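You operate a simulated robot arm through the tools that you are given. There is no shell and no other tool. Be economical: measure what you need, move in short steps, check, and stop when the job is done.

Carry out the task below with a simulated two-armed robot. There is one attempt and no reset: what you move stays moved.

Task
Wipe the grey smear and reload the long grey tray with two caps.
Fine: the flat green and blue caps; draw the green pusher right back, then run it up to them; pad wetted in the teal dish and laid back on the orange bench. What is to be rubbed or washed off counts as gone when no trace of it is left.

It is judged by the outcome, as a careful person would: the job done as asked, and still so three seconds after it is handed in. It fails if anything else is knocked over, pushed out of place, dropped, spilled or broken. A push-on lid holds only when it is set on centred and level and pressed home; a screw cap is set on level and turned clockwise until tight.

Robot
Two 7-joint arms with fingered hands on one trunk, on a base that drives. Base frame: it is fixed to the floor where the robot stands at the start and does not move with it; the origin is under the middle of the robot, x ahead of it, y to its left, z up. Lengths are in cm, angles in rad, forces in N, time in s.
The left shoulder is at the start at [9.9, 12.8, 108.6], the right one opposite. Places, roughly: green pusher [50, 40, 90]; grey smear [40, 20, 90]; inside of the long grey tray [60, 40, 90]; orange bench top [70, 40, 80]. Payload 5 kg a hand.
The TCP of each hand is the grasp point between the finger pads, 3.7 cm short of the fingertips. In the tool frame z runs along the fingers and y along their closing line. Largest opening 12.4 cm; the body of the gripper starts 4.3 cm behind the TCP. The gripper is a hand of 3 fingers: y runs from the thumb to the fingers, the wrist lies at [-2.1, -11.6, -20.3] in the tool frame, and closing takes about 1.5 s.
Orientation is that of the tool frame in the base frame, as a unit quaternion [x, y, z, w]. With the fingers straight down and the wrist toward the robot, the tool's x, y and z point along [0, 1, 0], [1, 0, 0] and [0, 0, -1] of the base frame.

Tools
- The arms move only by the tool play_rows. It takes "left_series", "right_series" or both (then of equal length, played together; a hand with none holds still); each is text: rows parted by semicolons, each of 7 numbers parted by spaces: the shift along the tool's x, y, z in cm, then the turn, a rotation vector about the tool's x, y, z in rad, then the opening, from 0 (shut) to 1 (fully open). In form: x y z wx wy wz claw; .... A call has 1 to 10 rows; each row is the pose to reach, as a shift and turn from the pose commanded when the call began, along the tool's axes at that moment. Each row takes 0.2 s and may step no farther than 5 cm and 0.15 rad from the row before; otherwise, or with a gripper value out of range, the whole call is refused. A pose out of reach is approached as far as the arm can. The call stops where the force on the tool passes 80 N (or 10 N more than at its start, if that is more) or the arm is blocked; 0.2 s more then pass. Each finger travels about 4.5 cm/s and halts on what it meets, pressing with about 25 N; the grip force reading is that of the motor and also rises with nothing between the fingers. The clock runs only during rows and for 0.2 s after the last one: add rows that repeat a pose to give the fingers time. The reply holds the time, the measured pose of the TCP, the force on the tool along the base axes, the opening and the grip force, in the units named above and with some noise, with the torque about the TCP (base axes, N m) and any sound that the robot's microphone picked up.
- Cameras (640 x 400 px; columns grow to the right, rows downward): "scene" is now at [25.07, 4.43, 124.37]; the picture's right is [0.51, -0.86, 0.00], its down [-0.51, -0.30, -0.81] and it looks along [0.69, 0.41, -0.59] (base axes); focal length 214 px, centre (320, 200). "left" rides on the left gripper at [-7.2, -10.4, -15.4] in its tool frame; the picture's right is [-0.83, -0.26, 0.49], its down [0.51, -0.72, 0.47] and it looks along [0.23, 0.64, 0.73] (tool axes); focal length 243 px, centre (320, 200). "right" rides on the right gripper at [7.2, -10.4, -15.4] in its tool frame; the picture's right is [-0.83, 0.26, -0.49], its down [-0.51, -0.72, 0.47] and it looks along [-0.23, 0.64, 0.73] (tool axes); focal length 243 px, centre (320, 200). There is no depth. A picture from a camera that has moved, and an enlarged one, comes with that camera's place and axes in the base frame and with its lens.
- snapshot(camera): a new picture of that camera. No time passes.
- lift_body(by): slides the trunk up (or, below 0, down) by that many cm; the arms and the scene camera ride with it, the base frame stays. It gives what a move gives, with no picture.
- steer(legs): drives the robot by 1 to 6 legs, each [ahead, left, turn to the left] in cm, cm and rad, along the robot's own axes; the way and the turn of a leg run together, so that a leg with both is an arc; at most 150 cm and 3.142 rad a leg. The arms and the cameras ride along, it lands a little off, and it stops where it bumps. It gives what a move gives.
- grasp_type(shape, hand): the hand has 3 fingers and takes this shape, open, in about a second: jaw (thumb against the fingers, like two jaws); tri (thumb and two fingers); tip (a fingertip pinch); poke (one finger out to press); point (the index stretched); flat (the hand flat); cup (the hand cupped); fist (a fist). The gripper value then closes the fingers along that shape, each until it touches; the sizes above hold for jaw. It gives what a move gives, with no picture.
- turn_head(pan, tilt): turns the head with the scene camera to pan (to the left, within 1.396 rad either way) and tilt (down, from -0.506 to 1.204), counted from straight ahead of the robot. It gives what a move gives.
- inspect(camera, box): a new picture of the part [left, top, right, bottom] of that camera's present view, enlarged. No time passes.
- hand_in(): hands the job in; it is judged then, once.

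Work in short steps. Places have to be worked out from the pictures, the camera data and where the tool is seen: move nearer, look again, correct. Check each grasp and each placing, and mend what went wrong. You have 120 turns and 88 pictures in all, those below and enlarged ones among them. Open the grippers and draw the arms clear of the work before you hand the job in, unless the task says otherwise; then end with one line.

The tools are called as name(argument=value, ...) on one line, values as JSON. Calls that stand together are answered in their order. play_rows: Moves the arms, as the interface text tells. Its arguments: {"type":"object","properties":{"left_series":{"type":"string"},"right_series":{"type":"string"}},"required":[]} The other tools are called the same way: lift_body (by) slides the trunk up or down; grasp_type (shape, hand) gives the hand a shape; steer (legs) drives the base; turn_head (pan, tilt) turns the head that bears the scene camera; snapshot (camera) takes a picture; inspect (camera, box) takes an enlarged picture of a part of a camera's view; hand_in () hands the job in.

At the start:

```text
time: 0.0
left_tool_pos: [42.17, 53.75, 117.05]
left_orientation: [0.707, 0.707, 0.0, 0.0]
left_ft_force: [0.0, 0.4, -0.1]
left_torque: [-0.02, -0.01, -0.03]
left_opening: 12.39
left_grasp_force: 0.0
left_shape: jaw
right_tool_pos: [69.27, -2.46, 118.92]
right_orientation: [0.707, 0.707, 0.0, -0.001]
right_ft_force: [-0.9, -1.4, -0.3]
right_torque: [-0.01, 0.0, -0.02]
right_opening: 12.36
right_grasp_force: 0.0
right_shape: jaw
trunk travel left (down, up): [-27.5, 28.8]
robot x, y, heading: [-0.19, -0.14, -0.0]
head pan, tilt: [0.532, 0.635]
```

scene: 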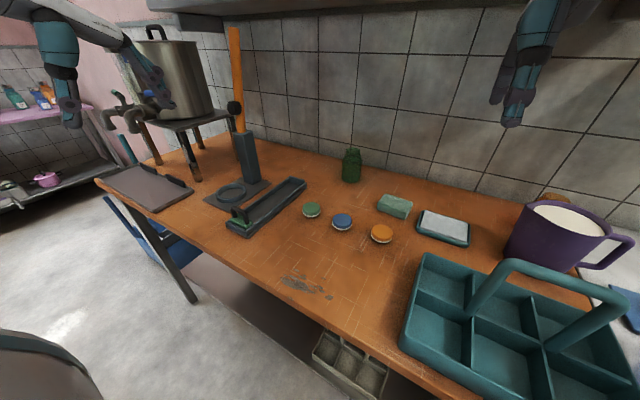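
right: 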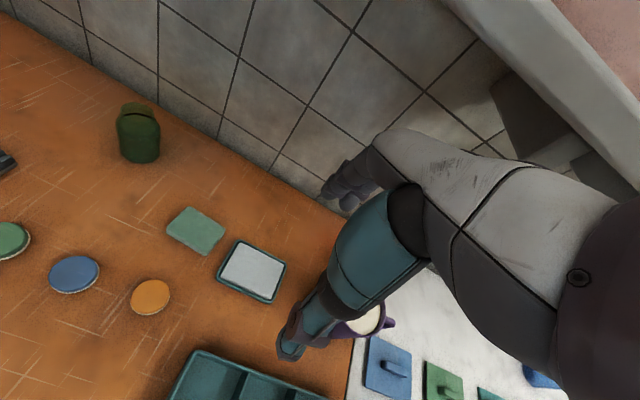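
left: 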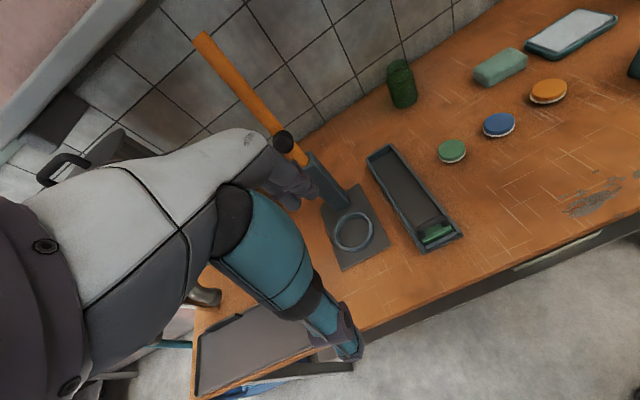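

I'll start with enlarged views of the tray, the caps, the pad and the smear.

inspect(camera="scene", box=[190, 150, 350, 250])

inspect(camera="scene", box=[260, 180, 480, 317])

inspect(camera="left", box=[320, 120, 640, 320])

```text
4.00 times, centred on (270, 200) of scene
camera zoom: at [25.07, 4.43, 124.37], right [0.51, -0.86, 0.0], down [-0.51, -0.3, -0.81], along [0.69, 0.41, -0.59], focal length 858 px, centre (520, 200)
```

zoom: 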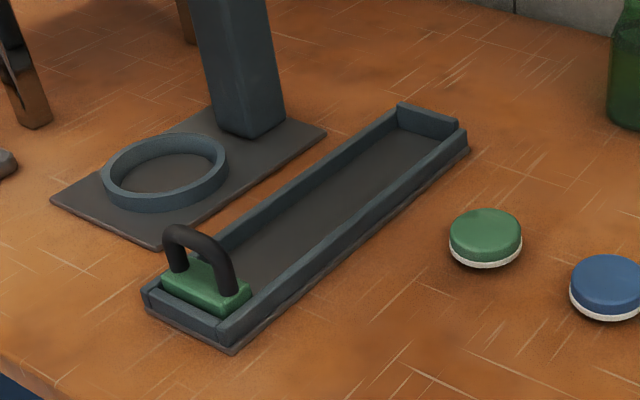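

```text
2.91 times, centred on (370, 248) of scene
camera zoom: at [25.07, 4.43, 124.37], right [0.51, -0.86, 0.0], down [-0.51, -0.3, -0.81], along [0.69, 0.41, -0.59], focal length 624 px, centre (174, 59)
```

zoom: 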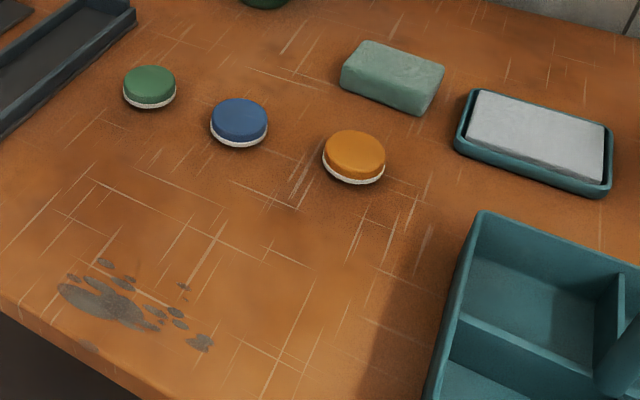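

```text
2.00 times, centred on (480, 220) of left
camera zoom: at [31.73, 46.64, 132.39], right [-0.26, -0.83, -0.49], down [-0.72, 0.51, -0.47], along [0.64, 0.23, -0.73], focal length 485 px, centre (0, 160)
```

zoom: 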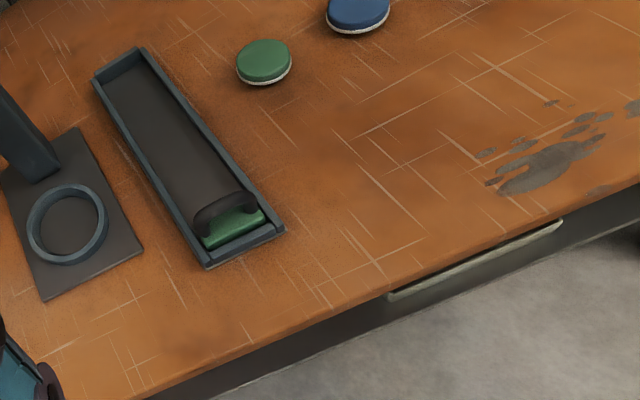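

The tray looks axis-aligned: x 48–75, centre y ≈ 42.3, with the pusher near its close end at x ≈ 50. I'll bring the left hand above the pusher to measure it from nearer.

play_rows(left_series="-2.8 1.4 3 0 0 0 1; -5.6 2.8 6 0 0 0 1; -8.4 4.2 9 0 0 0 1; -11.2 5.5 12 0 0 0 1")

snapshot(camera="left")

snapshot(camera="scene")

```text
time: 1.0
left_tool_pos: [47.95, 42.8, 105.46]
left_orientation: [0.707, 0.707, 0.0, 0.0]
left_ft_force: [0.5, -0.4, -0.2]
left_torque: [-0.01, 0.02, -0.01]
left_opening: 12.35
left_grasp_force: 0.0
left_shape: jaw
right_tool_pos: [69.3, -2.45, 118.88]
right_orientation: [0.707, 0.707, 0.001, 0.0]
right_ft_force: [-0.9, -0.5, 0.8]
right_torque: [0.0, 0.0, 0.02]
right_opening: 12.36
right_grasp_force: 0.1
right_shape: jaw
trunk travel left (down, up): [-27.5, 28.8]
robot x, y, heading: [0.17, 0.03, -0.001]
head pan, tilt: [0.532, 0.635]
```

```text
81 pictures are left
camera left: at [37.44, 35.59, 120.67], right [-0.26, -0.83, -0.49], down [-0.72, 0.51, -0.47], along [0.64, 0.23, -0.73], focal length 243 px, centre (320, 200)
```

left: 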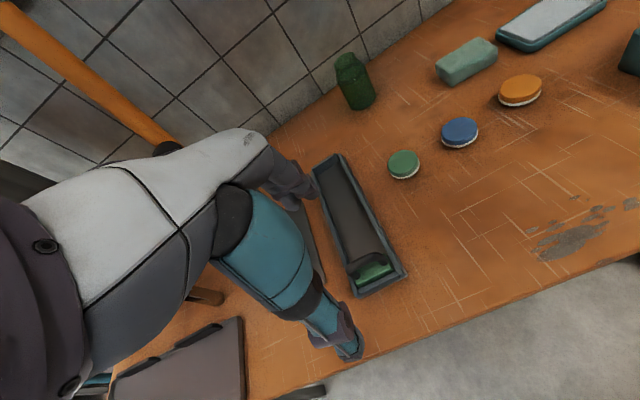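

```text
80 pictures are left
camera scene: at [25.13, 4.4, 124.36], right [0.51, -0.86, 0.0], down [-0.51, -0.3, -0.81], along [0.69, 0.41, -0.59], focal length 214 px, centre (320, 200)
```

scene: 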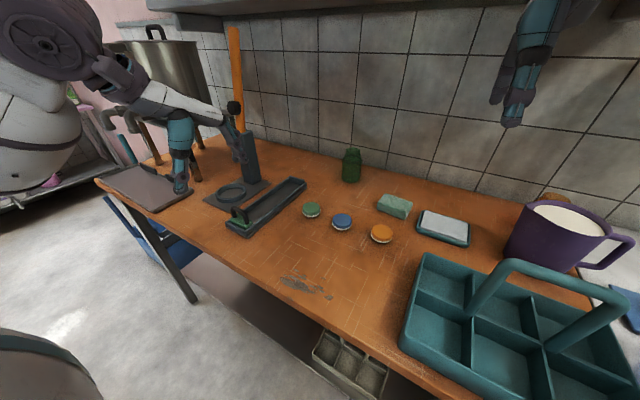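

The hand is well positioned over the pusher. I'll zoom in to measure the arch handle and the gap behind the block.

inspect(camera="left", box=[300, 140, 460, 300])

inspect(camera="scene", box=[216, 170, 316, 240])

```text
2.50 times, centred on (380, 220) of left
camera zoom: at [37.44, 35.59, 120.67], right [-0.26, -0.83, -0.49], down [-0.72, 0.51, -0.47], along [0.64, 0.23, -0.73], focal length 606 px, centre (170, 150)
```

zoom: 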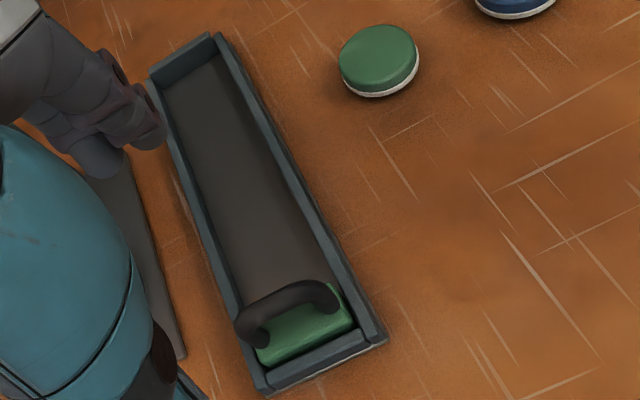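

```text
5.71 times, centred on (266, 205) of scene
camera zoom: at [25.13, 4.4, 124.36], right [0.51, -0.86, 0.0], down [-0.51, -0.3, -0.81], along [0.69, 0.41, -0.59], focal length 1226 px, centre (629, 171)
```

zoom: 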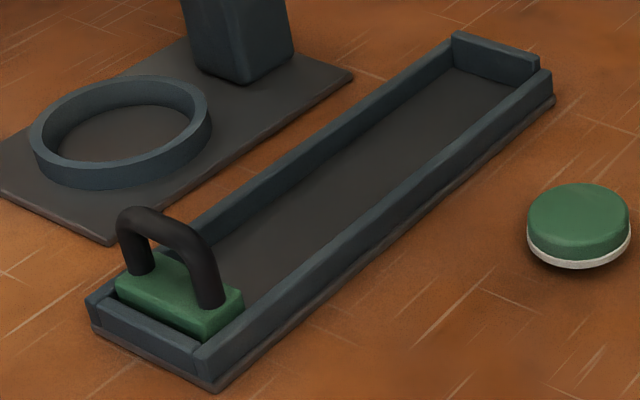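

The arch top is at about [49.7, 42, 92.4] and there's only a small gap behind the block. I'll lower the open hand over the arch, staying above the block.

play_rows(left_series="-0.3 0.6 4 0 0 0 1; -0.5 1.2 8 0 0 0 1; -0.7 1.7 11 0 0 0 1; -0.7 1.7 12 0 0 0 1")

snapshot(camera="left")

inspect(camera="scene", box=[166, 130, 326, 240])

```text
time: 2.0
left_tool_pos: [49.44, 42.02, 93.09]
left_orientation: [0.707, 0.707, 0.0, 0.0]
left_ft_force: [0.5, 0.1, 0.2]
left_torque: [0.02, -0.02, -0.03]
left_opening: 12.36
left_grasp_force: 0.1
left_shape: jaw
right_tool_pos: [69.3, -2.24, 118.75]
right_orientation: [0.707, 0.707, 0.001, 0.0]
right_ft_force: [-0.1, -0.4, 0.3]
right_torque: [0.02, 0.01, -0.02]
right_opening: 12.37
right_grasp_force: 0.0
right_shape: jaw
trunk travel left (down, up): [-27.5, 28.8]
robot x, y, heading: [-0.06, 0.09, -0.007]
head pan, tilt: [0.532, 0.635]
```

```text
77 pictures are left
camera left: at [39.0, 34.77, 108.34], right [-0.26, -0.83, -0.49], down [-0.72, 0.51, -0.47], along [0.64, 0.23, -0.73], focal length 243 px, centre (320, 200)
```

left: 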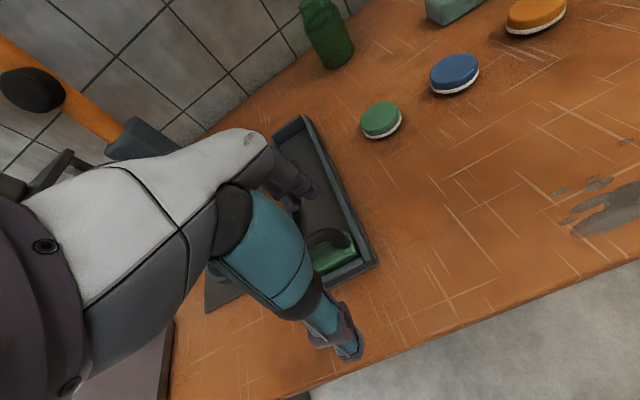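

```text
3.64 times, centred on (246, 185) of scene
camera zoom: at [25.07, 4.44, 124.37], right [0.51, -0.86, 0.0], down [-0.51, -0.3, -0.81], along [0.69, 0.41, -0.59], focal length 780 px, centre (589, 254)
```

zoom: 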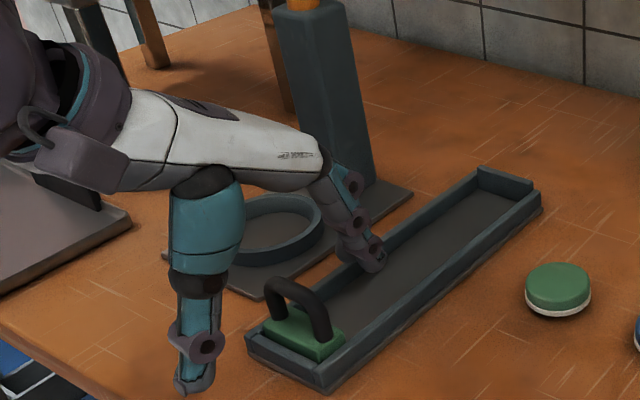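

The fingers straddle the arch as planned, thumb near and fingers far. I'll close them on it.

play_rows(left_series="0 0 0 0 0 0 0.5; 0 0 0 0 0 0 0.2; 0 0 0 0 0 0 0; 0 0 0 0 0 0 0; 0 0 0 0 0 0 0; 0 0 0 0 0 0 0; 0 0 0 0 0 0 0; 0 0 0 0 0 0 0; 0 0 0 0 0 0 0")

inspect(camera="scene", box=[166, 130, 326, 240])

```text
time: 4.0
left_tool_pos: [49.46, 42.02, 93.06]
left_orientation: [0.707, 0.707, 0.0, -0.001]
left_ft_force: [-1.7, 0.8, -6.2]
left_torque: [0.03, 0.0, 0.02]
left_opening: 0.45
left_grasp_force: 24.9
left_shape: jaw
right_tool_pos: [69.27, -2.28, 118.89]
right_orientation: [0.707, 0.707, 0.0, 0.0]
right_ft_force: [0.3, 0.2, 0.4]
right_torque: [0.03, 0.02, 0.01]
right_opening: 12.34
right_grasp_force: 0.1
right_shape: jaw
trunk travel left (down, up): [-27.5, 28.8]
robot x, y, heading: [-0.21, 0.06, -0.002]
head pan, tilt: [0.532, 0.635]
```

```text
3.64 times, centred on (246, 185) of scene
camera zoom: at [25.1, 4.48, 124.36], right [0.51, -0.86, 0.0], down [-0.51, -0.3, -0.8], along [0.69, 0.41, -0.59], focal length 780 px, centre (589, 254)
```

zoom: 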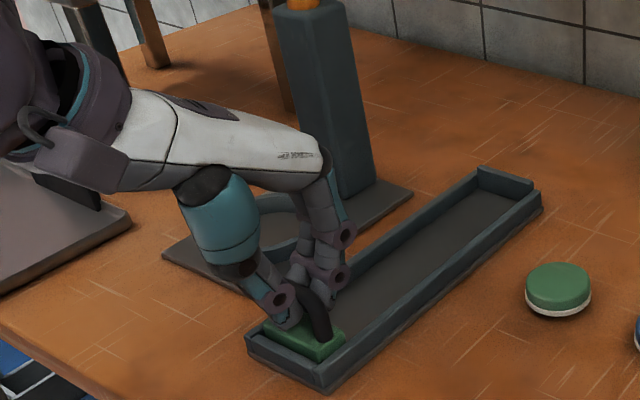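

The fingers hold the arch. I'll draw it back in small steps and watch the force for the end stop.

play_rows(left_series="0 -0.2 0 0 0 0 0; 0 -0.4 0 0 0 0 0; 0 -0.4 0 0 0 0 0")

inspect(camera="scene", box=[216, 190, 276, 240])

```text
time: 4.8
left_tool_pos: [49.1, 42.16, 93.05]
left_orientation: [0.707, 0.707, -0.001, -0.001]
left_ft_force: [11.9, 2.5, -7.9]
left_torque: [0.07, -0.29, 0.04]
left_opening: 0.47
left_grasp_force: 25.6
left_shape: jaw
right_tool_pos: [69.46, -2.29, 118.76]
right_orientation: [0.707, 0.707, 0.0, -0.001]
right_ft_force: [-0.5, 0.3, 0.3]
right_torque: [0.0, 0.01, 0.01]
right_opening: 12.36
right_grasp_force: 0.0
right_shape: jaw
trunk travel left (down, up): [-27.5, 28.8]
robot x, y, heading: [-0.07, 0.23, 0.001]
head pan, tilt: [0.532, 0.635]
```

```text
8.00 times, centred on (246, 215) of scene
camera zoom: at [25.27, 4.5, 124.33], right [0.51, -0.86, 0.0], down [-0.51, -0.3, -0.8], along [0.69, 0.41, -0.59], focal length 1716 px, centre (912, 80)
```

zoom: 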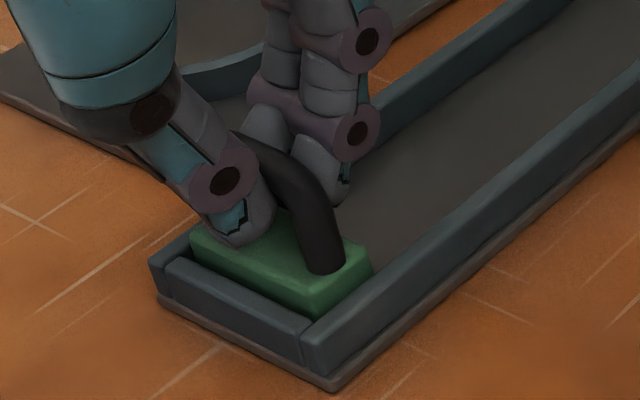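

The pull now meets 12 N. I'll draw a little further to learn whether that is friction or the stop.

play_rows(left_series="0 -0.2 0 0 0 0 0; 0 -0.5 0 0 0 0 0; 0 -0.5 0 0 0 0 0")

inspect(camera="scene", box=[216, 190, 276, 240])

```text
time: 5.6
left_tool_pos: [48.83, 41.96, 93.0]
left_orientation: [0.707, 0.707, -0.001, 0.0]
left_ft_force: [25.4, 1.0, -12.7]
left_torque: [-0.04, -0.53, 0.02]
left_opening: 0.58
left_grasp_force: 25.0
left_shape: jaw
right_tool_pos: [69.67, -2.39, 118.69]
right_orientation: [0.707, 0.707, -0.001, -0.001]
right_ft_force: [-0.2, 0.6, -0.4]
right_torque: [0.0, -0.04, -0.01]
right_opening: 12.35
right_grasp_force: 0.0
right_shape: jaw
trunk travel left (down, up): [-27.5, 28.8]
robot x, y, heading: [-0.15, 0.08, -0.0]
head pan, tilt: [0.532, 0.635]
```

```text
8.00 times, centred on (246, 215) of scene
camera zoom: at [25.45, 4.51, 124.29], right [0.51, -0.86, 0.0], down [-0.51, -0.3, -0.8], along [0.69, 0.41, -0.6], focal length 1716 px, centre (912, 80)
```

zoom: 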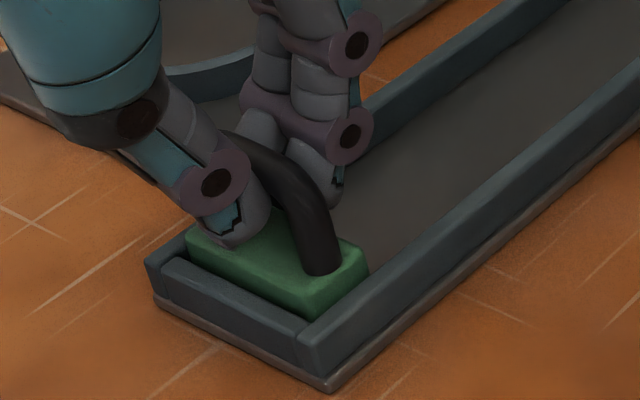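

Force builds while the block stays put, so it's against the near wall. I'll relax the pull, open, and rise.

play_rows(left_series="0 0.3 0 0 0 0 0; 0 0.6 0 0 0 0 0; 0 0.6 0 0 0 0 0.2; 0 0.6 0 0 0 0 0.5; 0 0.6 0 0 0 0 0.5; 0 0.6 -1 0 0 0 0.5; 0 0.6 -4 0 0 0 0.6; 0 0.6 -9 0 0 0 0.6; 0 0.6 -12 0 0 0 1")

inspect(camera="left", box=[300, 140, 460, 300])

inspect(camera="scene", box=[216, 170, 316, 240])

```text
time: 7.6
left_tool_pos: [48.95, 41.82, 105.06]
left_orientation: [0.707, 0.707, 0.0, -0.001]
left_ft_force: [0.9, -0.2, -1.0]
left_torque: [-0.03, -0.02, 0.01]
left_opening: 10.88
left_grasp_force: 0.0
left_shape: jaw
right_tool_pos: [69.24, -2.33, 118.84]
right_orientation: [0.707, 0.707, 0.001, -0.001]
right_ft_force: [-0.6, 0.2, -0.3]
right_torque: [-0.03, 0.04, 0.01]
right_opening: 12.37
right_grasp_force: 0.1
right_shape: jaw
trunk travel left (down, up): [-27.5, 28.8]
robot x, y, heading: [-0.53, -0.05, -0.002]
head pan, tilt: [0.532, 0.635]
```

```text
2.50 times, centred on (380, 220) of left
camera zoom: at [38.53, 34.55, 120.37], right [-0.26, -0.83, -0.49], down [-0.72, 0.51, -0.47], along [0.64, 0.23, -0.73], focal length 606 px, centre (170, 150)
```

zoom: 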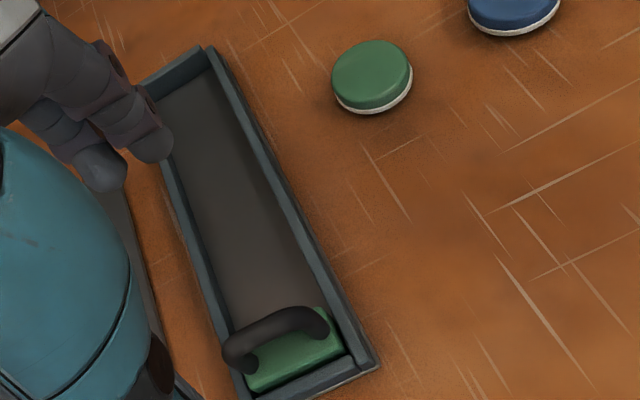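

```text
5.71 times, centred on (266, 205) of scene
camera zoom: at [25.05, 4.4, 124.38], right [0.51, -0.86, 0.0], down [-0.51, -0.3, -0.81], along [0.69, 0.41, -0.59], focal length 1226 px, centre (629, 171)
```

zoom: 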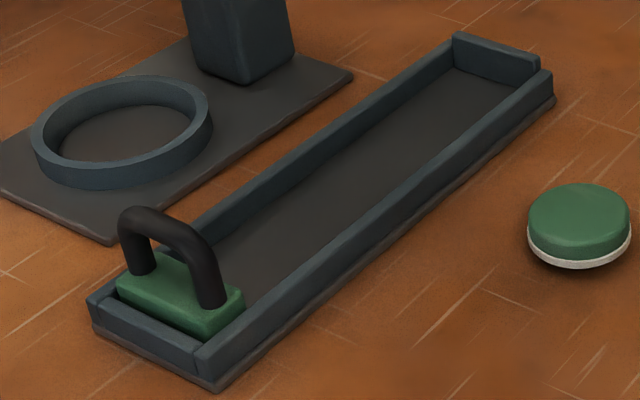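

The pusher sits at its rear stop and its position hasn't changed. I triangulate the green cap top to [63.8, 30.2, 87.4] and will move above it, partly closed.

play_rows(left_series="-2.3 3 1 0 0 0 0.8; -4.6 6 2 0 0 0 0.7; -7 9 3 0 0 0 0.7; -9.3 12 4 0 0 0 0.7; -11.6 14.9 6 0 0 0 0.7; -11.6 14.9 8 0 0 0 0.7")

snapshot(camera="left")

inspect(camera="scene", box=[240, 130, 400, 240])

```text
time: 9.0
left_tool_pos: [63.94, 30.51, 97.32]
left_orientation: [0.707, 0.707, -0.001, 0.001]
left_ft_force: [0.1, 0.3, -0.5]
left_torque: [-0.02, 0.0, 0.01]
left_opening: 8.72
left_grasp_force: 0.1
left_shape: jaw
right_tool_pos: [69.23, -2.18, 119.07]
right_orientation: [0.707, 0.707, -0.001, 0.0]
right_ft_force: [-0.4, 0.2, 0.5]
right_torque: [-0.07, -0.01, -0.03]
right_opening: 12.34
right_grasp_force: 0.0
right_shape: jaw
trunk travel left (down, up): [-27.5, 28.8]
robot x, y, heading: [0.07, 0.25, 0.002]
head pan, tilt: [0.532, 0.635]
```

```text
70 pictures are left
camera left: at [53.49, 23.34, 112.61], right [-0.26, -0.83, -0.49], down [-0.72, 0.51, -0.47], along [0.64, 0.23, -0.73], focal length 243 px, centre (320, 200)
```

left: 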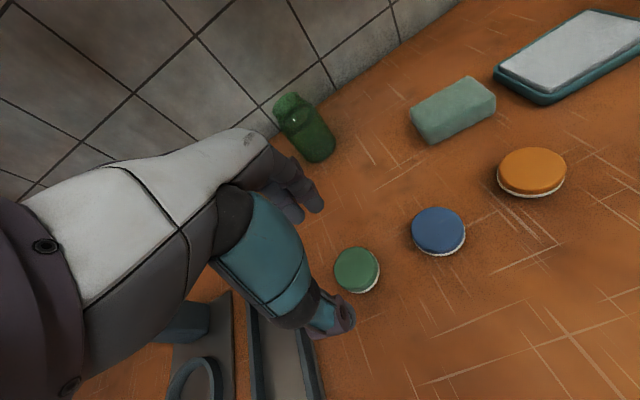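

```text
3.64 times, centred on (320, 185) of scene
camera zoom: at [25.02, 4.57, 124.38], right [0.51, -0.86, 0.0], down [-0.51, -0.3, -0.81], along [0.69, 0.41, -0.59], focal length 780 px, centre (320, 254)
```

zoom: 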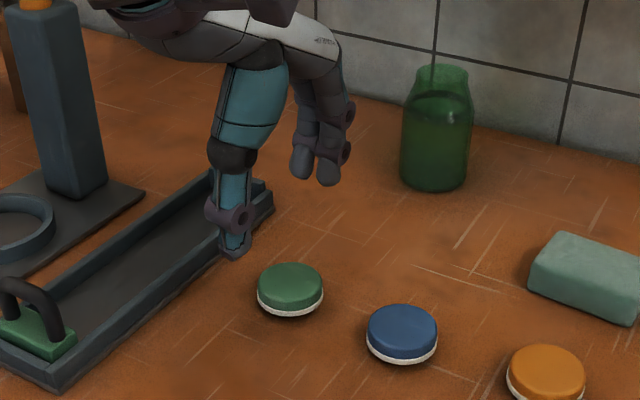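

Both cameras agree on the cap at about [64, 30.1]. I'll descend with the fingertips 1 cm above the bench, then close.

play_rows(left_series="-0.2 0 4 0 0 0 0.7; -0.4 0 7 0 0 0 0.7; -0.4 0 7.5 0 0 0 0.7; -0.4 0 7.5 0 0 0 0.4; -0.4 0 7.5 0 0 0 0.2; -0.4 0 7.5 0 0 0 0.1; -0.4 0 7.5 0 0 0 0.1; -0.4 0 7.5 0 0 0 0.1; -0.4 0 7.5 0 0 0 0.1")

inspect(camera="scene", box=[240, 130, 400, 240])

```text
time: 11.0
left_tool_pos: [63.96, 30.09, 89.71]
left_orientation: [0.708, 0.706, 0.0, 0.0]
left_ft_force: [-0.1, -0.1, -0.3]
left_torque: [0.02, -0.01, 0.02]
left_opening: 4.13
left_grasp_force: 25.4
left_shape: jaw
right_tool_pos: [69.31, -2.34, 118.95]
right_orientation: [0.707, 0.707, 0.0, 0.0]
right_ft_force: [0.6, -1.0, -0.4]
right_torque: [-0.01, 0.01, 0.01]
right_opening: 12.35
right_grasp_force: 0.1
right_shape: jaw
trunk travel left (down, up): [-27.5, 28.8]
robot x, y, heading: [-0.02, 0.11, -0.005]
head pan, tilt: [0.532, 0.635]
```

```text
3.64 times, centred on (320, 185) of scene
camera zoom: at [25.07, 4.43, 124.37], right [0.51, -0.86, 0.0], down [-0.51, -0.3, -0.81], along [0.69, 0.41, -0.59], focal length 780 px, centre (320, 254)
```

zoom: 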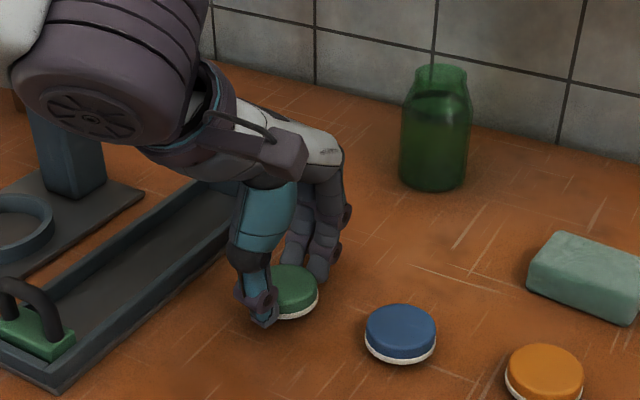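

The cap is gripped (25 N, opening stopped at 4.1). I'll lift it and check.

play_rows(left_series="0 0 -3 0 0 0 0.1; 0 0 -6 0 0 0 0.1; 0 0 -8 0 0 0 0.1")

snapshot(camera="left")

inspect(camera="scene", box=[220, 110, 380, 210])

```text
time: 11.8
left_tool_pos: [64.06, 30.06, 97.75]
left_orientation: [0.707, 0.707, 0.0, 0.0]
left_ft_force: [0.3, 0.4, 0.0]
left_torque: [0.01, -0.01, 0.03]
left_opening: 4.17
left_grasp_force: 25.1
left_shape: jaw
right_tool_pos: [69.34, -2.36, 118.88]
right_orientation: [0.707, 0.707, 0.001, -0.001]
right_ft_force: [0.6, 0.3, 0.2]
right_torque: [0.03, -0.05, 0.0]
right_opening: 12.33
right_grasp_force: 0.0
right_shape: jaw
trunk travel left (down, up): [-27.5, 28.8]
robot x, y, heading: [-0.31, 0.11, -0.002]
head pan, tilt: [0.532, 0.635]
```

```text
67 pictures are left
camera left: at [53.58, 22.8, 113.06], right [-0.26, -0.83, -0.49], down [-0.72, 0.51, -0.47], along [0.64, 0.23, -0.73], focal length 243 px, centre (320, 200)
```

left: 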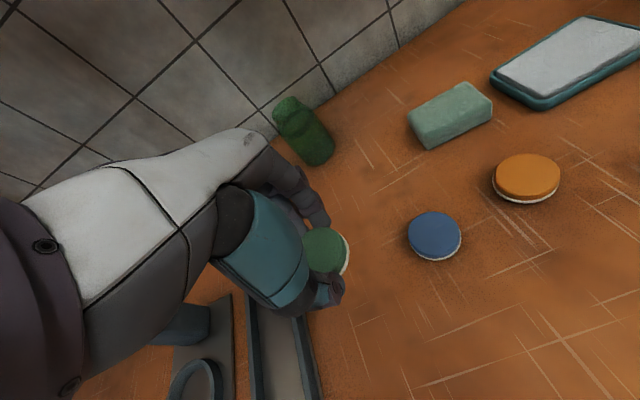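

```text
4.00 times, centred on (300, 160) of scene
camera zoom: at [25.05, 4.41, 124.38], right [0.51, -0.86, 0.0], down [-0.51, -0.3, -0.81], along [0.69, 0.41, -0.59], focal length 858 px, centre (400, 360)
```

zoom: 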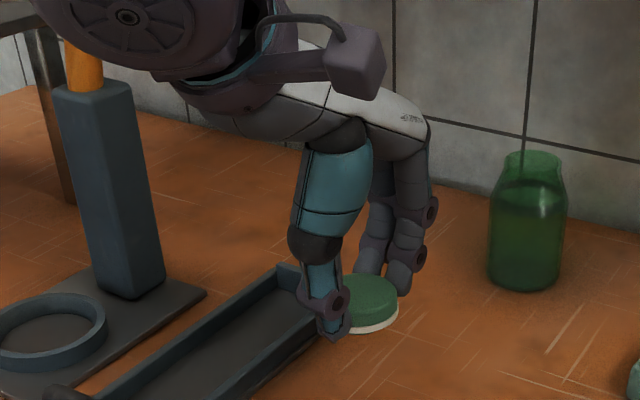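

The cap is held level and centred. I'll carry it above the far part of the tray, at about [69, 42.2], and check the alignment.

play_rows(left_series="4 1.7 0 0 0 0 0.1; 8 3.4 0 0 0 0 0.1; 12.1 5 0 0 0 0 0.1; 12.1 5 0 0 0 0 0.1; 12.1 5 1.5 0 0 0 0.1")

snapshot(camera="left")

inspect(camera="scene", box=[220, 130, 340, 230])

```text
time: 13.0
left_tool_pos: [69.08, 42.09, 96.32]
left_orientation: [0.707, 0.707, 0.0, 0.0]
left_ft_force: [-0.8, 0.2, -0.7]
left_torque: [0.01, 0.03, 0.02]
left_opening: 4.12
left_grasp_force: 25.2
left_shape: jaw
right_tool_pos: [69.47, -2.43, 118.78]
right_orientation: [0.708, 0.707, 0.0, -0.001]
right_ft_force: [-0.2, 0.5, -0.3]
right_torque: [-0.01, 0.04, 0.0]
right_opening: 12.36
right_grasp_force: 0.0
right_shape: jaw
trunk travel left (down, up): [-27.5, 28.8]
robot x, y, heading: [-0.03, 0.06, -0.001]
head pan, tilt: [0.532, 0.635]
```

```text
65 pictures are left
camera left: at [58.65, 34.86, 111.58], right [-0.26, -0.83, -0.49], down [-0.72, 0.51, -0.47], along [0.64, 0.23, -0.73], focal length 243 px, centre (320, 200)
```

left: 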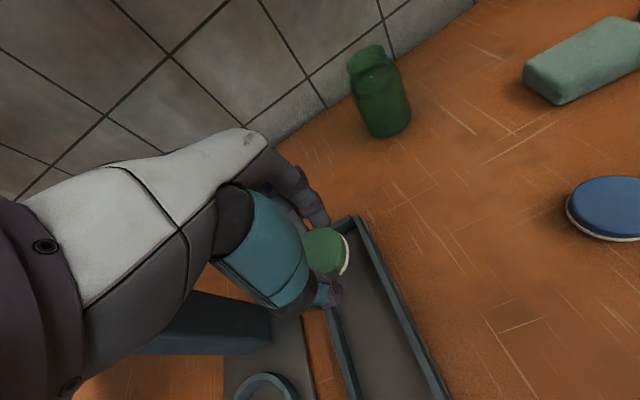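

```text
4.00 times, centred on (280, 180) of scene
camera zoom: at [25.12, 4.47, 124.36], right [0.51, -0.86, 0.0], down [-0.51, -0.3, -0.8], along [0.69, 0.41, -0.59], focal length 858 px, centre (480, 280)
```

zoom: 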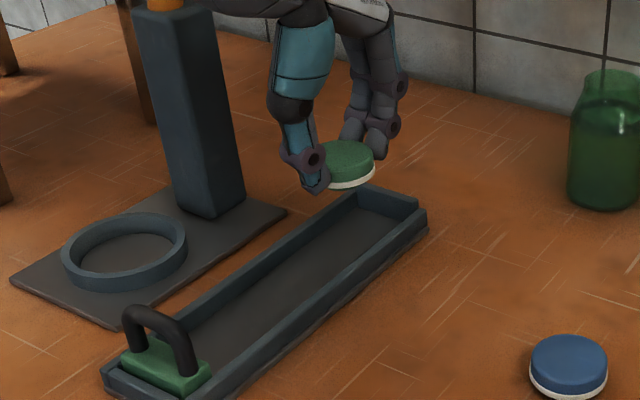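

I'll zoom in on the left view to pin the tray's inner wall edges.

inspect(camera="left", box=[290, 200, 450, 400])

```text
2.00 times, centred on (370, 300) of left
camera zoom: at [58.65, 34.86, 111.58], right [-0.26, -0.83, -0.49], down [-0.72, 0.51, -0.47], along [0.64, 0.23, -0.73], focal length 485 px, centre (220, 0)
```

zoom: 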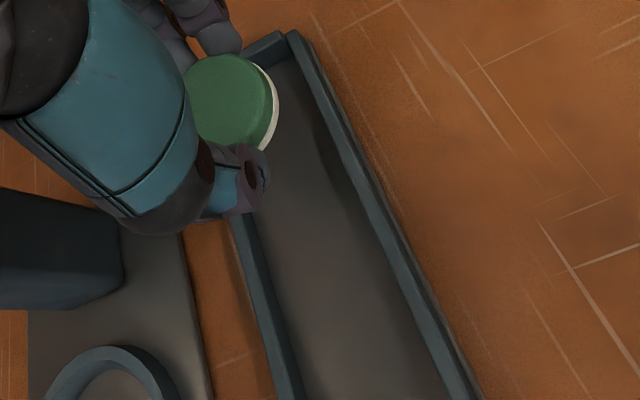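

Inner walls are at y ≈ 39.3 and 45.7, so the centre is about 42.45. I'll shift +0.35 in y and lower the cap to the tray floor, watching the force.

play_rows(left_series="0.35 0 0 0 0 0 0.1; 0.35 0 3 0 0 0 0.1; 0.35 0 4.5 0 0 0 0.1; 0.35 0 5.2 0 0 0 0.1; 0.35 0 5.2 0 0 0 0.1")

inspect(camera="left", box=[270, 190, 430, 350])

inspect(camera="scene", box=[260, 150, 340, 210])

```text
time: 14.2
left_tool_pos: [69.03, 42.31, 90.68]
left_orientation: [0.706, 0.708, 0.0, 0.0]
left_ft_force: [-0.2, 0.8, -0.8]
left_torque: [-0.01, 0.03, 0.04]
left_opening: 4.13
left_grasp_force: 25.5
left_shape: jaw
right_tool_pos: [69.35, -2.3, 118.78]
right_orientation: [0.707, 0.708, 0.0, 0.0]
right_ft_force: [-0.8, 0.1, 0.0]
right_torque: [0.01, 0.01, 0.01]
right_opening: 12.34
right_grasp_force: 0.1
right_shape: jaw
trunk travel left (down, up): [-27.5, 28.8]
robot x, y, heading: [0.31, 0.28, -0.001]
head pan, tilt: [0.532, 0.635]
```

```text
2.50 times, centred on (350, 270) of left
camera zoom: at [58.51, 35.11, 106.14], right [-0.26, -0.83, -0.49], down [-0.72, 0.51, -0.47], along [0.64, 0.23, -0.73], focal length 606 px, centre (245, 25)
```

zoom: 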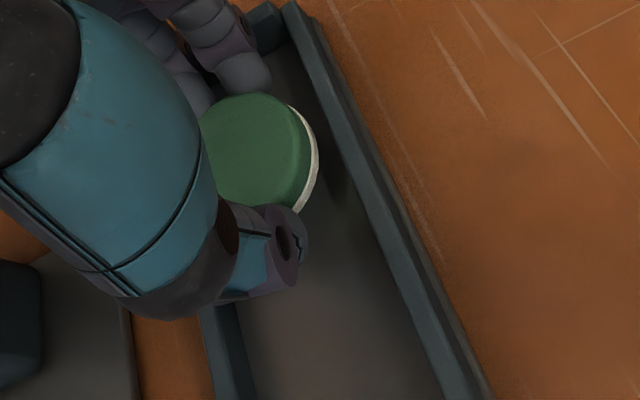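

```text
6.67 times, centred on (300, 180) of scene
camera zoom: at [25.08, 4.44, 124.37], right [0.51, -0.86, 0.0], down [-0.51, -0.3, -0.81], along [0.69, 0.41, -0.59], focal length 1430 px, centre (453, 333)
```

zoom: 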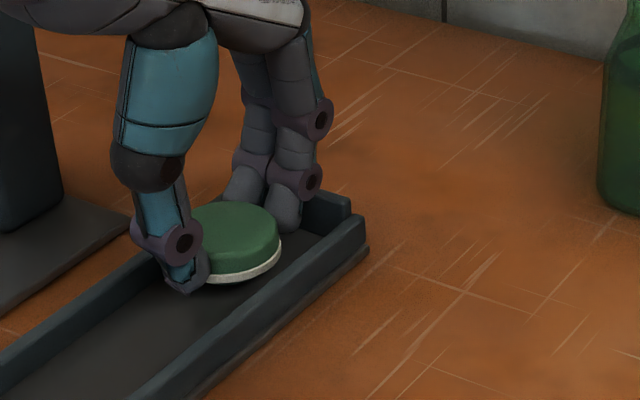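

The cap is inside the walls with clearance and no contact force yet. I'll lower in small steps until it touches.

play_rows(left_series="0 0 0.2 0 0 0 0.1; 0 0 0.35 0 0 0 0.1; 0 0 0.35 0 0 0 0.1")

```text
time: 15.0
left_tool_pos: [68.94, 42.26, 90.64]
left_orientation: [0.707, 0.707, 0.0, 0.0]
left_ft_force: [-0.8, 0.4, 0.1]
left_torque: [-0.01, 0.01, -0.02]
left_opening: 4.1
left_grasp_force: 24.7
left_shape: jaw
right_tool_pos: [69.24, -2.33, 118.87]
right_orientation: [0.707, 0.707, 0.0, 0.0]
right_ft_force: [-0.6, -0.4, -0.5]
right_torque: [0.0, -0.03, -0.01]
right_opening: 12.38
right_grasp_force: 0.1
right_shape: jaw
trunk travel left (down, up): [-27.5, 28.8]
robot x, y, heading: [-0.1, -0.31, -0.0]
head pan, tilt: [0.532, 0.635]
```

Still free, so I'll lower a bit more.

play_rows(left_series="0 0 0.2 0 0 0 0.1; 0 0 0.4 0 0 0 0.1; 0 0 0.4 0 0 0 0.1")

```text
time: 15.8
left_tool_pos: [68.91, 42.32, 90.28]
left_orientation: [0.707, 0.707, 0.002, 0.0]
left_ft_force: [-3.6, 0.5, 6.0]
left_torque: [0.04, -0.28, 0.04]
left_opening: 4.16
left_grasp_force: 25.3
left_shape: jaw
right_tool_pos: [69.23, -2.43, 118.93]
right_orientation: [0.707, 0.707, 0.001, -0.001]
right_ft_force: [-0.7, 0.2, 0.3]
right_torque: [0.01, 0.0, -0.02]
right_opening: 12.36
right_grasp_force: 0.1
right_shape: jaw
trunk travel left (down, up): [-27.5, 28.8]
robot x, y, heading: [-0.3, -0.06, -0.001]
head pan, tilt: [0.532, 0.635]
```

Contact at 6 N. I'll open gently and rise.

play_rows(left_series="0 0 0 0 0 0 0.35; 0 0 0 0 0 0 0.5; 0 0 0 0 0 0 0.5; 0 0 -2 0 0 0 0.5; 0 0 -6 0 0 0 0.5; 0 0 -10 0 0 0 0.6")

snapshot(camera="left")

inspect(camera="scene", box=[220, 130, 380, 240])

```text
time: 17.2
left_tool_pos: [69.04, 42.48, 100.18]
left_orientation: [0.706, 0.708, -0.001, 0.0]
left_ft_force: [0.0, 0.3, -0.4]
left_torque: [0.0, -0.03, 0.04]
left_opening: 7.37
left_grasp_force: 0.1
left_shape: jaw
right_tool_pos: [69.23, -2.36, 118.92]
right_orientation: [0.707, 0.707, 0.001, -0.001]
right_ft_force: [-0.1, -0.4, -0.1]
right_torque: [-0.01, -0.01, -0.01]
right_opening: 12.35
right_grasp_force: 0.0
right_shape: jaw
trunk travel left (down, up): [-27.5, 28.8]
robot x, y, heading: [0.07, 0.2, 0.003]
head pan, tilt: [0.532, 0.635]
```

```text
60 pictures are left
camera left: at [58.47, 35.23, 115.43], right [-0.26, -0.83, -0.49], down [-0.72, 0.51, -0.47], along [0.64, 0.23, -0.73], focal length 243 px, centre (320, 200)
```

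left: 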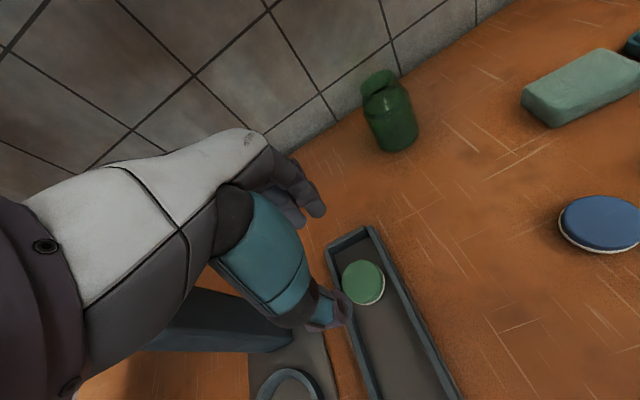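

```text
3.64 times, centred on (300, 185) of scene
camera zoom: at [25.01, 4.38, 124.39], right [0.51, -0.86, 0.0], down [-0.51, -0.3, -0.81], along [0.69, 0.41, -0.59], focal length 780 px, centre (393, 254)
```

zoom: 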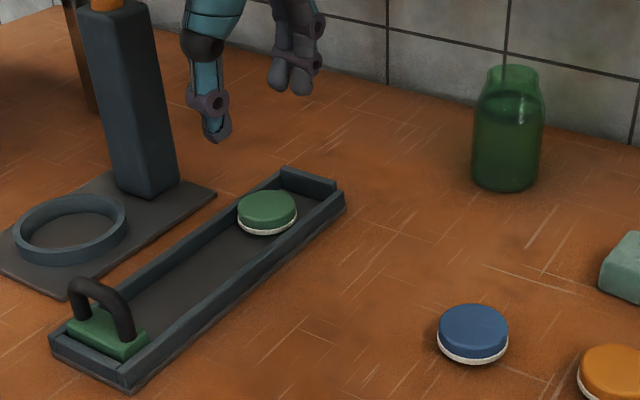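

The green cap lies flat in the tray. Next is the blue cap at about [63.9, 20.8], so I'll move above it.

play_rows(left_series="-4.3 -1 0 0 0 0 0.7; -8.6 -2 0 0 0 0 0.7; -12.9 -3 0 0 0 0 0.7; -17.2 -4 1 0 0 0 0.7; -21.6 -5.1 2 0 0 0 0.7; -21.6 -5.1 3 0 0 0 0.7")

snapshot(camera="left")

```text
time: 18.6
left_tool_pos: [63.87, 20.91, 97.15]
left_orientation: [0.707, 0.708, -0.001, 0.001]
left_ft_force: [-0.4, 0.3, 0.0]
left_torque: [0.0, 0.03, 0.02]
left_opening: 8.63
left_grasp_force: 0.2
left_shape: jaw
right_tool_pos: [69.35, -2.04, 118.95]
right_orientation: [0.707, 0.707, 0.0, 0.0]
right_ft_force: [0.6, -0.5, -0.2]
right_torque: [0.0, 0.02, -0.01]
right_opening: 12.36
right_grasp_force: 0.0
right_shape: jaw
trunk travel left (down, up): [-27.5, 28.8]
robot x, y, heading: [-0.27, 0.33, 0.002]
head pan, tilt: [0.532, 0.635]
```

```text
58 pictures are left
camera left: at [53.39, 13.71, 112.4], right [-0.26, -0.83, -0.49], down [-0.72, 0.51, -0.47], along [0.64, 0.23, -0.73], focal length 243 px, centre (320, 200)
```

left: 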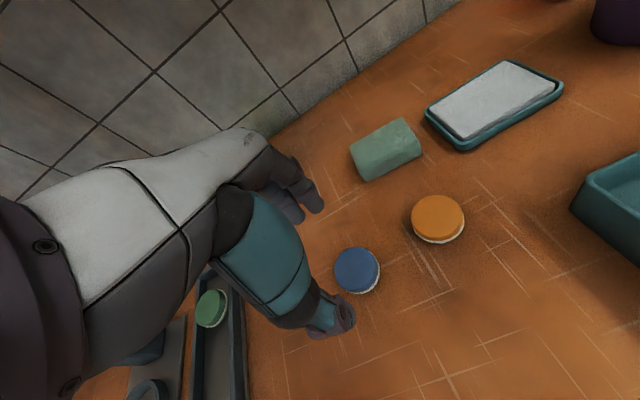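

The view matches the green cap's geometry, so I'll apply the same -0.4 correction, descend and grip.

play_rows(left_series="-0.2 -0.1 4 0 0 0 0.7; -0.4 -0.1 7 0 0 0 0.7; -0.4 -0.1 7.4 0 0 0 0.7; -0.4 -0.1 7.4 0 0 0 0.4; -0.4 -0.1 7.4 0 0 0 0.2; -0.4 -0.1 7.4 0 0 0 0.1; -0.4 -0.1 7.4 0 0 0 0.1; -0.4 -0.1 7.4 0 0 0 0.1; -0.4 -0.1 7.4 0 0 0 0.1")

```text
time: 20.6
left_tool_pos: [63.78, 20.4, 89.74]
left_orientation: [0.707, 0.707, 0.0, 0.001]
left_ft_force: [0.3, -0.2, 0.1]
left_torque: [0.02, 0.01, -0.01]
left_opening: 4.18
left_grasp_force: 25.8
left_shape: jaw
right_tool_pos: [69.24, -2.4, 118.8]
right_orientation: [0.707, 0.707, 0.0, 0.0]
right_ft_force: [0.2, -0.2, -0.4]
right_torque: [-0.02, 0.01, 0.02]
right_opening: 12.38
right_grasp_force: 0.0
right_shape: jaw
trunk travel left (down, up): [-27.5, 28.8]
robot x, y, heading: [-0.18, 0.25, -0.004]
head pan, tilt: [0.532, 0.635]
```

Gripped, same opening as before. I'll lift and carry it over the tray at x ≈ 61, nearer the pusher than the green cap.

play_rows(left_series="0 0 -4 0 0 0 0.1; 0 0 -8 0 0 0 0.1; 4.4 -0.6 -8 0 0 0 0.1; 8.8 -1.2 -8 0 0 0 0.1; 13.2 -1.8 -8 0 0 0 0.1; 17.6 -2.4 -8 0 0 0 0.1; 22 -2.8 -8 0 0 0 0.1; 22 -2.8 -6 0 0 0 0.1; 22 -2.8 -6 0 0 0 0.1")

inspect(camera="left", box=[270, 190, 430, 350])

inspect(camera="scene", box=[220, 130, 340, 230])

```text
time: 22.6
left_tool_pos: [61.01, 42.4, 95.77]
left_orientation: [0.708, 0.707, -0.001, 0.0]
left_ft_force: [0.1, 0.4, -0.7]
left_torque: [0.0, -0.01, 0.01]
left_opening: 4.18
left_grasp_force: 25.0
left_shape: jaw
right_tool_pos: [69.32, -2.4, 118.98]
right_orientation: [0.707, 0.708, 0.0, 0.0]
right_ft_force: [-0.5, 0.1, -0.8]
right_torque: [-0.04, 0.04, -0.02]
right_opening: 12.37
right_grasp_force: 0.0
right_shape: jaw
trunk travel left (down, up): [-27.5, 28.8]
robot x, y, heading: [-0.16, 0.19, -0.002]
head pan, tilt: [0.532, 0.635]
```

```text
2.50 times, centred on (350, 270) of left
camera zoom: at [50.52, 35.16, 110.98], right [-0.26, -0.83, -0.49], down [-0.72, 0.51, -0.47], along [0.64, 0.23, -0.73], focal length 606 px, centre (245, 25)
```

zoom: 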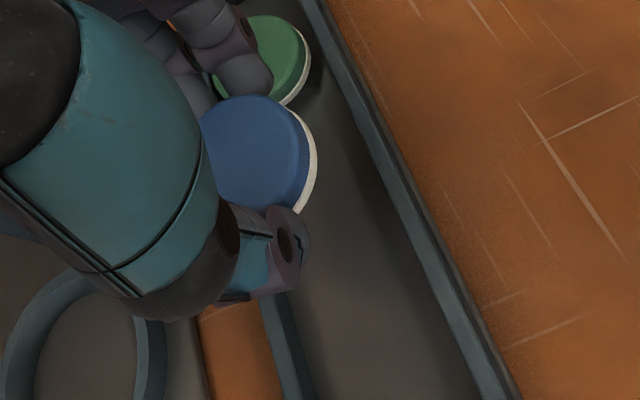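

```text
4.00 times, centred on (280, 180) of scene
camera zoom: at [25.06, 4.45, 124.38], right [0.51, -0.86, 0.0], down [-0.51, -0.3, -0.81], along [0.69, 0.41, -0.59], focal length 858 px, centre (480, 280)
```

zoom: 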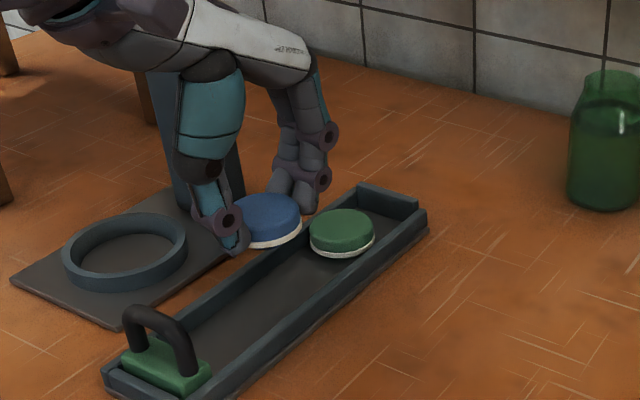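

I'll shift 1 cm back for finger clearance from the green cap, then lower to the floor height learned before (TCP 90.3).

play_rows(left_series="0 -1 0 0 0 0 0.1; 0 -1 3 0 0 0 0.1; 0 -1 4.8 0 0 0 0.1; 0 -1 5.2 0 0 0 0.1; 0 -1 5.4 0 0 0 0.1; 0 -1 5.4 0 0 0 0.1")

```text
time: 24.0
left_tool_pos: [60.06, 42.36, 90.27]
left_orientation: [0.707, 0.707, 0.0, 0.0]
left_ft_force: [0.1, -0.2, -0.8]
left_torque: [0.0, 0.03, 0.03]
left_opening: 4.13
left_grasp_force: 25.5
left_shape: jaw
right_tool_pos: [69.25, -2.35, 118.89]
right_orientation: [0.707, 0.707, 0.0, 0.0]
right_ft_force: [-0.7, -0.2, -0.4]
right_torque: [0.01, -0.02, -0.02]
right_opening: 12.4
right_grasp_force: 0.1
right_shape: jaw
trunk travel left (down, up): [-27.5, 28.8]
robot x, y, heading: [0.2, 0.14, -0.004]
head pan, tilt: [0.532, 0.635]
```

Not touching yet, so I'll go a touch lower.

play_rows(left_series="0 0 0.15 0 0 0 0.1; 0 0 0.3 0 0 0 0.1; 0 0 0.3 0 0 0 0.1")

```text
time: 24.8
left_tool_pos: [59.96, 42.25, 90.32]
left_orientation: [0.707, 0.707, 0.0, 0.001]
left_ft_force: [0.6, 0.3, 11.8]
left_torque: [0.07, 0.01, -0.02]
left_opening: 4.17
left_grasp_force: 25.3
left_shape: jaw
right_tool_pos: [69.22, -2.41, 118.96]
right_orientation: [0.707, 0.708, 0.001, 0.001]
right_ft_force: [-0.6, -0.2, 0.3]
right_torque: [-0.03, 0.0, 0.03]
right_opening: 12.39
right_grasp_force: 0.0
right_shape: jaw
trunk travel left (down, up): [-27.5, 28.8]
robot x, y, heading: [-0.13, 0.09, 0.004]
head pan, tilt: [0.532, 0.635]
```

Contact at 12 N: seated. I'll release and rise.

play_rows(left_series="0 0 -0.1 0 0 0 0.35; 0 0 -0.1 0 0 0 0.48; 0 0 -0.1 0 0 0 0.48; 0 0 -2 0 0 0 0.48; 0 0 -6 0 0 0 0.48; 0 0 -10 0 0 0 0.6")

inspect(camera="scene", box=[210, 150, 330, 240])

```text
time: 26.2
left_tool_pos: [59.7, 42.49, 99.97]
left_orientation: [0.707, 0.707, 0.0, 0.0]
left_ft_force: [0.3, 0.3, -0.1]
left_torque: [-0.02, -0.03, 0.01]
left_opening: 7.4
left_grasp_force: 0.1
left_shape: jaw
right_tool_pos: [69.27, -2.41, 118.88]
right_orientation: [0.707, 0.707, 0.001, -0.001]
right_ft_force: [-0.3, -1.0, -0.2]
right_torque: [0.0, -0.01, 0.04]
right_opening: 12.38
right_grasp_force: 0.0
right_shape: jaw
trunk travel left (down, up): [-27.5, 28.8]
robot x, y, heading: [0.04, -0.31, 0.01]
head pan, tilt: [0.532, 0.635]
```

```text
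4.44 times, centred on (270, 195) of scene
camera zoom: at [25.02, 4.39, 124.39], right [0.51, -0.86, 0.0], down [-0.51, -0.3, -0.81], along [0.69, 0.41, -0.59], focal length 953 px, centre (542, 222)
```

zoom: 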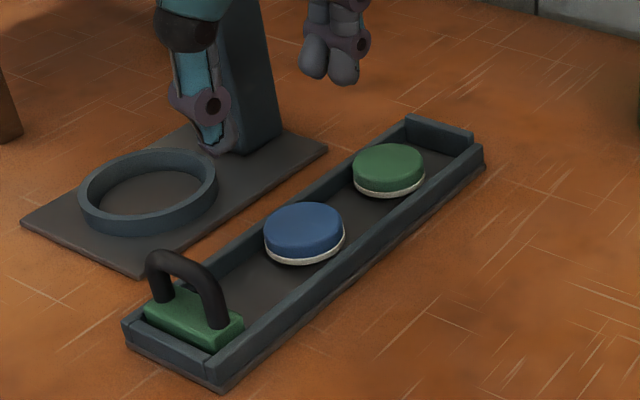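

Both caps lie flat in the tray. I'll return over the pusher's arch and lower onto it.

play_rows(left_series="-0.2 -4.8 0 0 0 0 0.8; -0.4 -9.5 0 0 0 0 0.8; -0.4 -10.1 2 0 0 0 0.8; -0.4 -10.1 5 0 0 0 0.8; -0.4 -10.1 6.9 0 0 0 0.8; -0.4 -10.1 6.9 0 0 0 0.8")

play_rows(left_series="0 0 0 0 0 0 0.5; 0 0 0 0 0 0 0.2; 0 0 0 0 0 0 0; 0 0 0 0 0 0 0; 0 0 0 0 0 0 0; 0 0 0 0 0 0 0; 0 0 0 0 0 0 0; 0 0 0 0 0 0 0")

inspect(camera="scene", box=[210, 150, 330, 240])

```text
time: 27.6
left_tool_pos: [49.73, 41.99, 93.1]
left_orientation: [0.707, 0.707, 0.001, 0.0]
left_ft_force: [-0.6, 0.2, 0.0]
left_torque: [0.01, 0.02, -0.03]
left_opening: 9.89
left_grasp_force: 0.0
left_shape: jaw
right_tool_pos: [69.32, -2.33, 118.9]
right_orientation: [0.707, 0.708, -0.001, -0.001]
right_ft_force: [0.5, -0.4, -0.1]
right_torque: [-0.03, 0.03, -0.02]
right_opening: 12.4
right_grasp_force: 0.0
right_shape: jaw
trunk travel left (down, up): [-27.5, 28.8]
robot x, y, heading: [-0.02, -0.03, 0.007]
head pan, tilt: [0.532, 0.635]
```

```text
time: 29.4
left_tool_pos: [49.65, 42.04, 93.08]
left_orientation: [0.707, 0.707, -0.001, -0.001]
left_ft_force: [1.3, -0.4, -7.2]
left_torque: [0.02, 0.0, 0.02]
left_opening: 0.41
left_grasp_force: 25.3
left_shape: jaw
right_tool_pos: [69.33, -2.26, 118.84]
right_orientation: [0.707, 0.707, 0.0, 0.001]
right_ft_force: [-0.3, 0.2, -0.5]
right_torque: [0.02, -0.07, 0.0]
right_opening: 12.39
right_grasp_force: 0.0
right_shape: jaw
trunk travel left (down, up): [-27.5, 28.8]
robot x, y, heading: [0.46, 0.1, -0.002]
head pan, tilt: [0.532, 0.635]
```

```text
4.44 times, centred on (270, 195) of scene
camera zoom: at [25.11, 4.47, 124.36], right [0.51, -0.86, 0.0], down [-0.51, -0.3, -0.8], along [0.69, 0.41, -0.59], focal length 953 px, centre (542, 222)
```

zoom: 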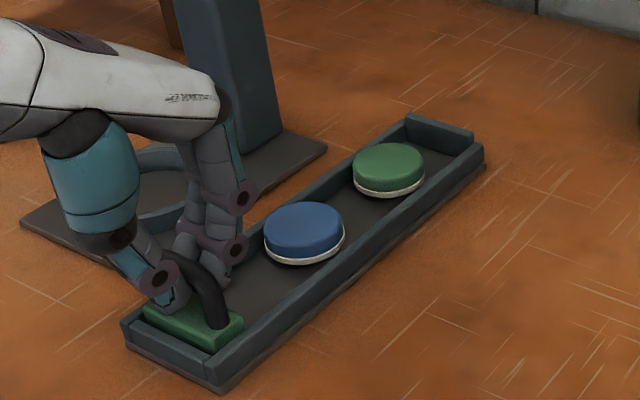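

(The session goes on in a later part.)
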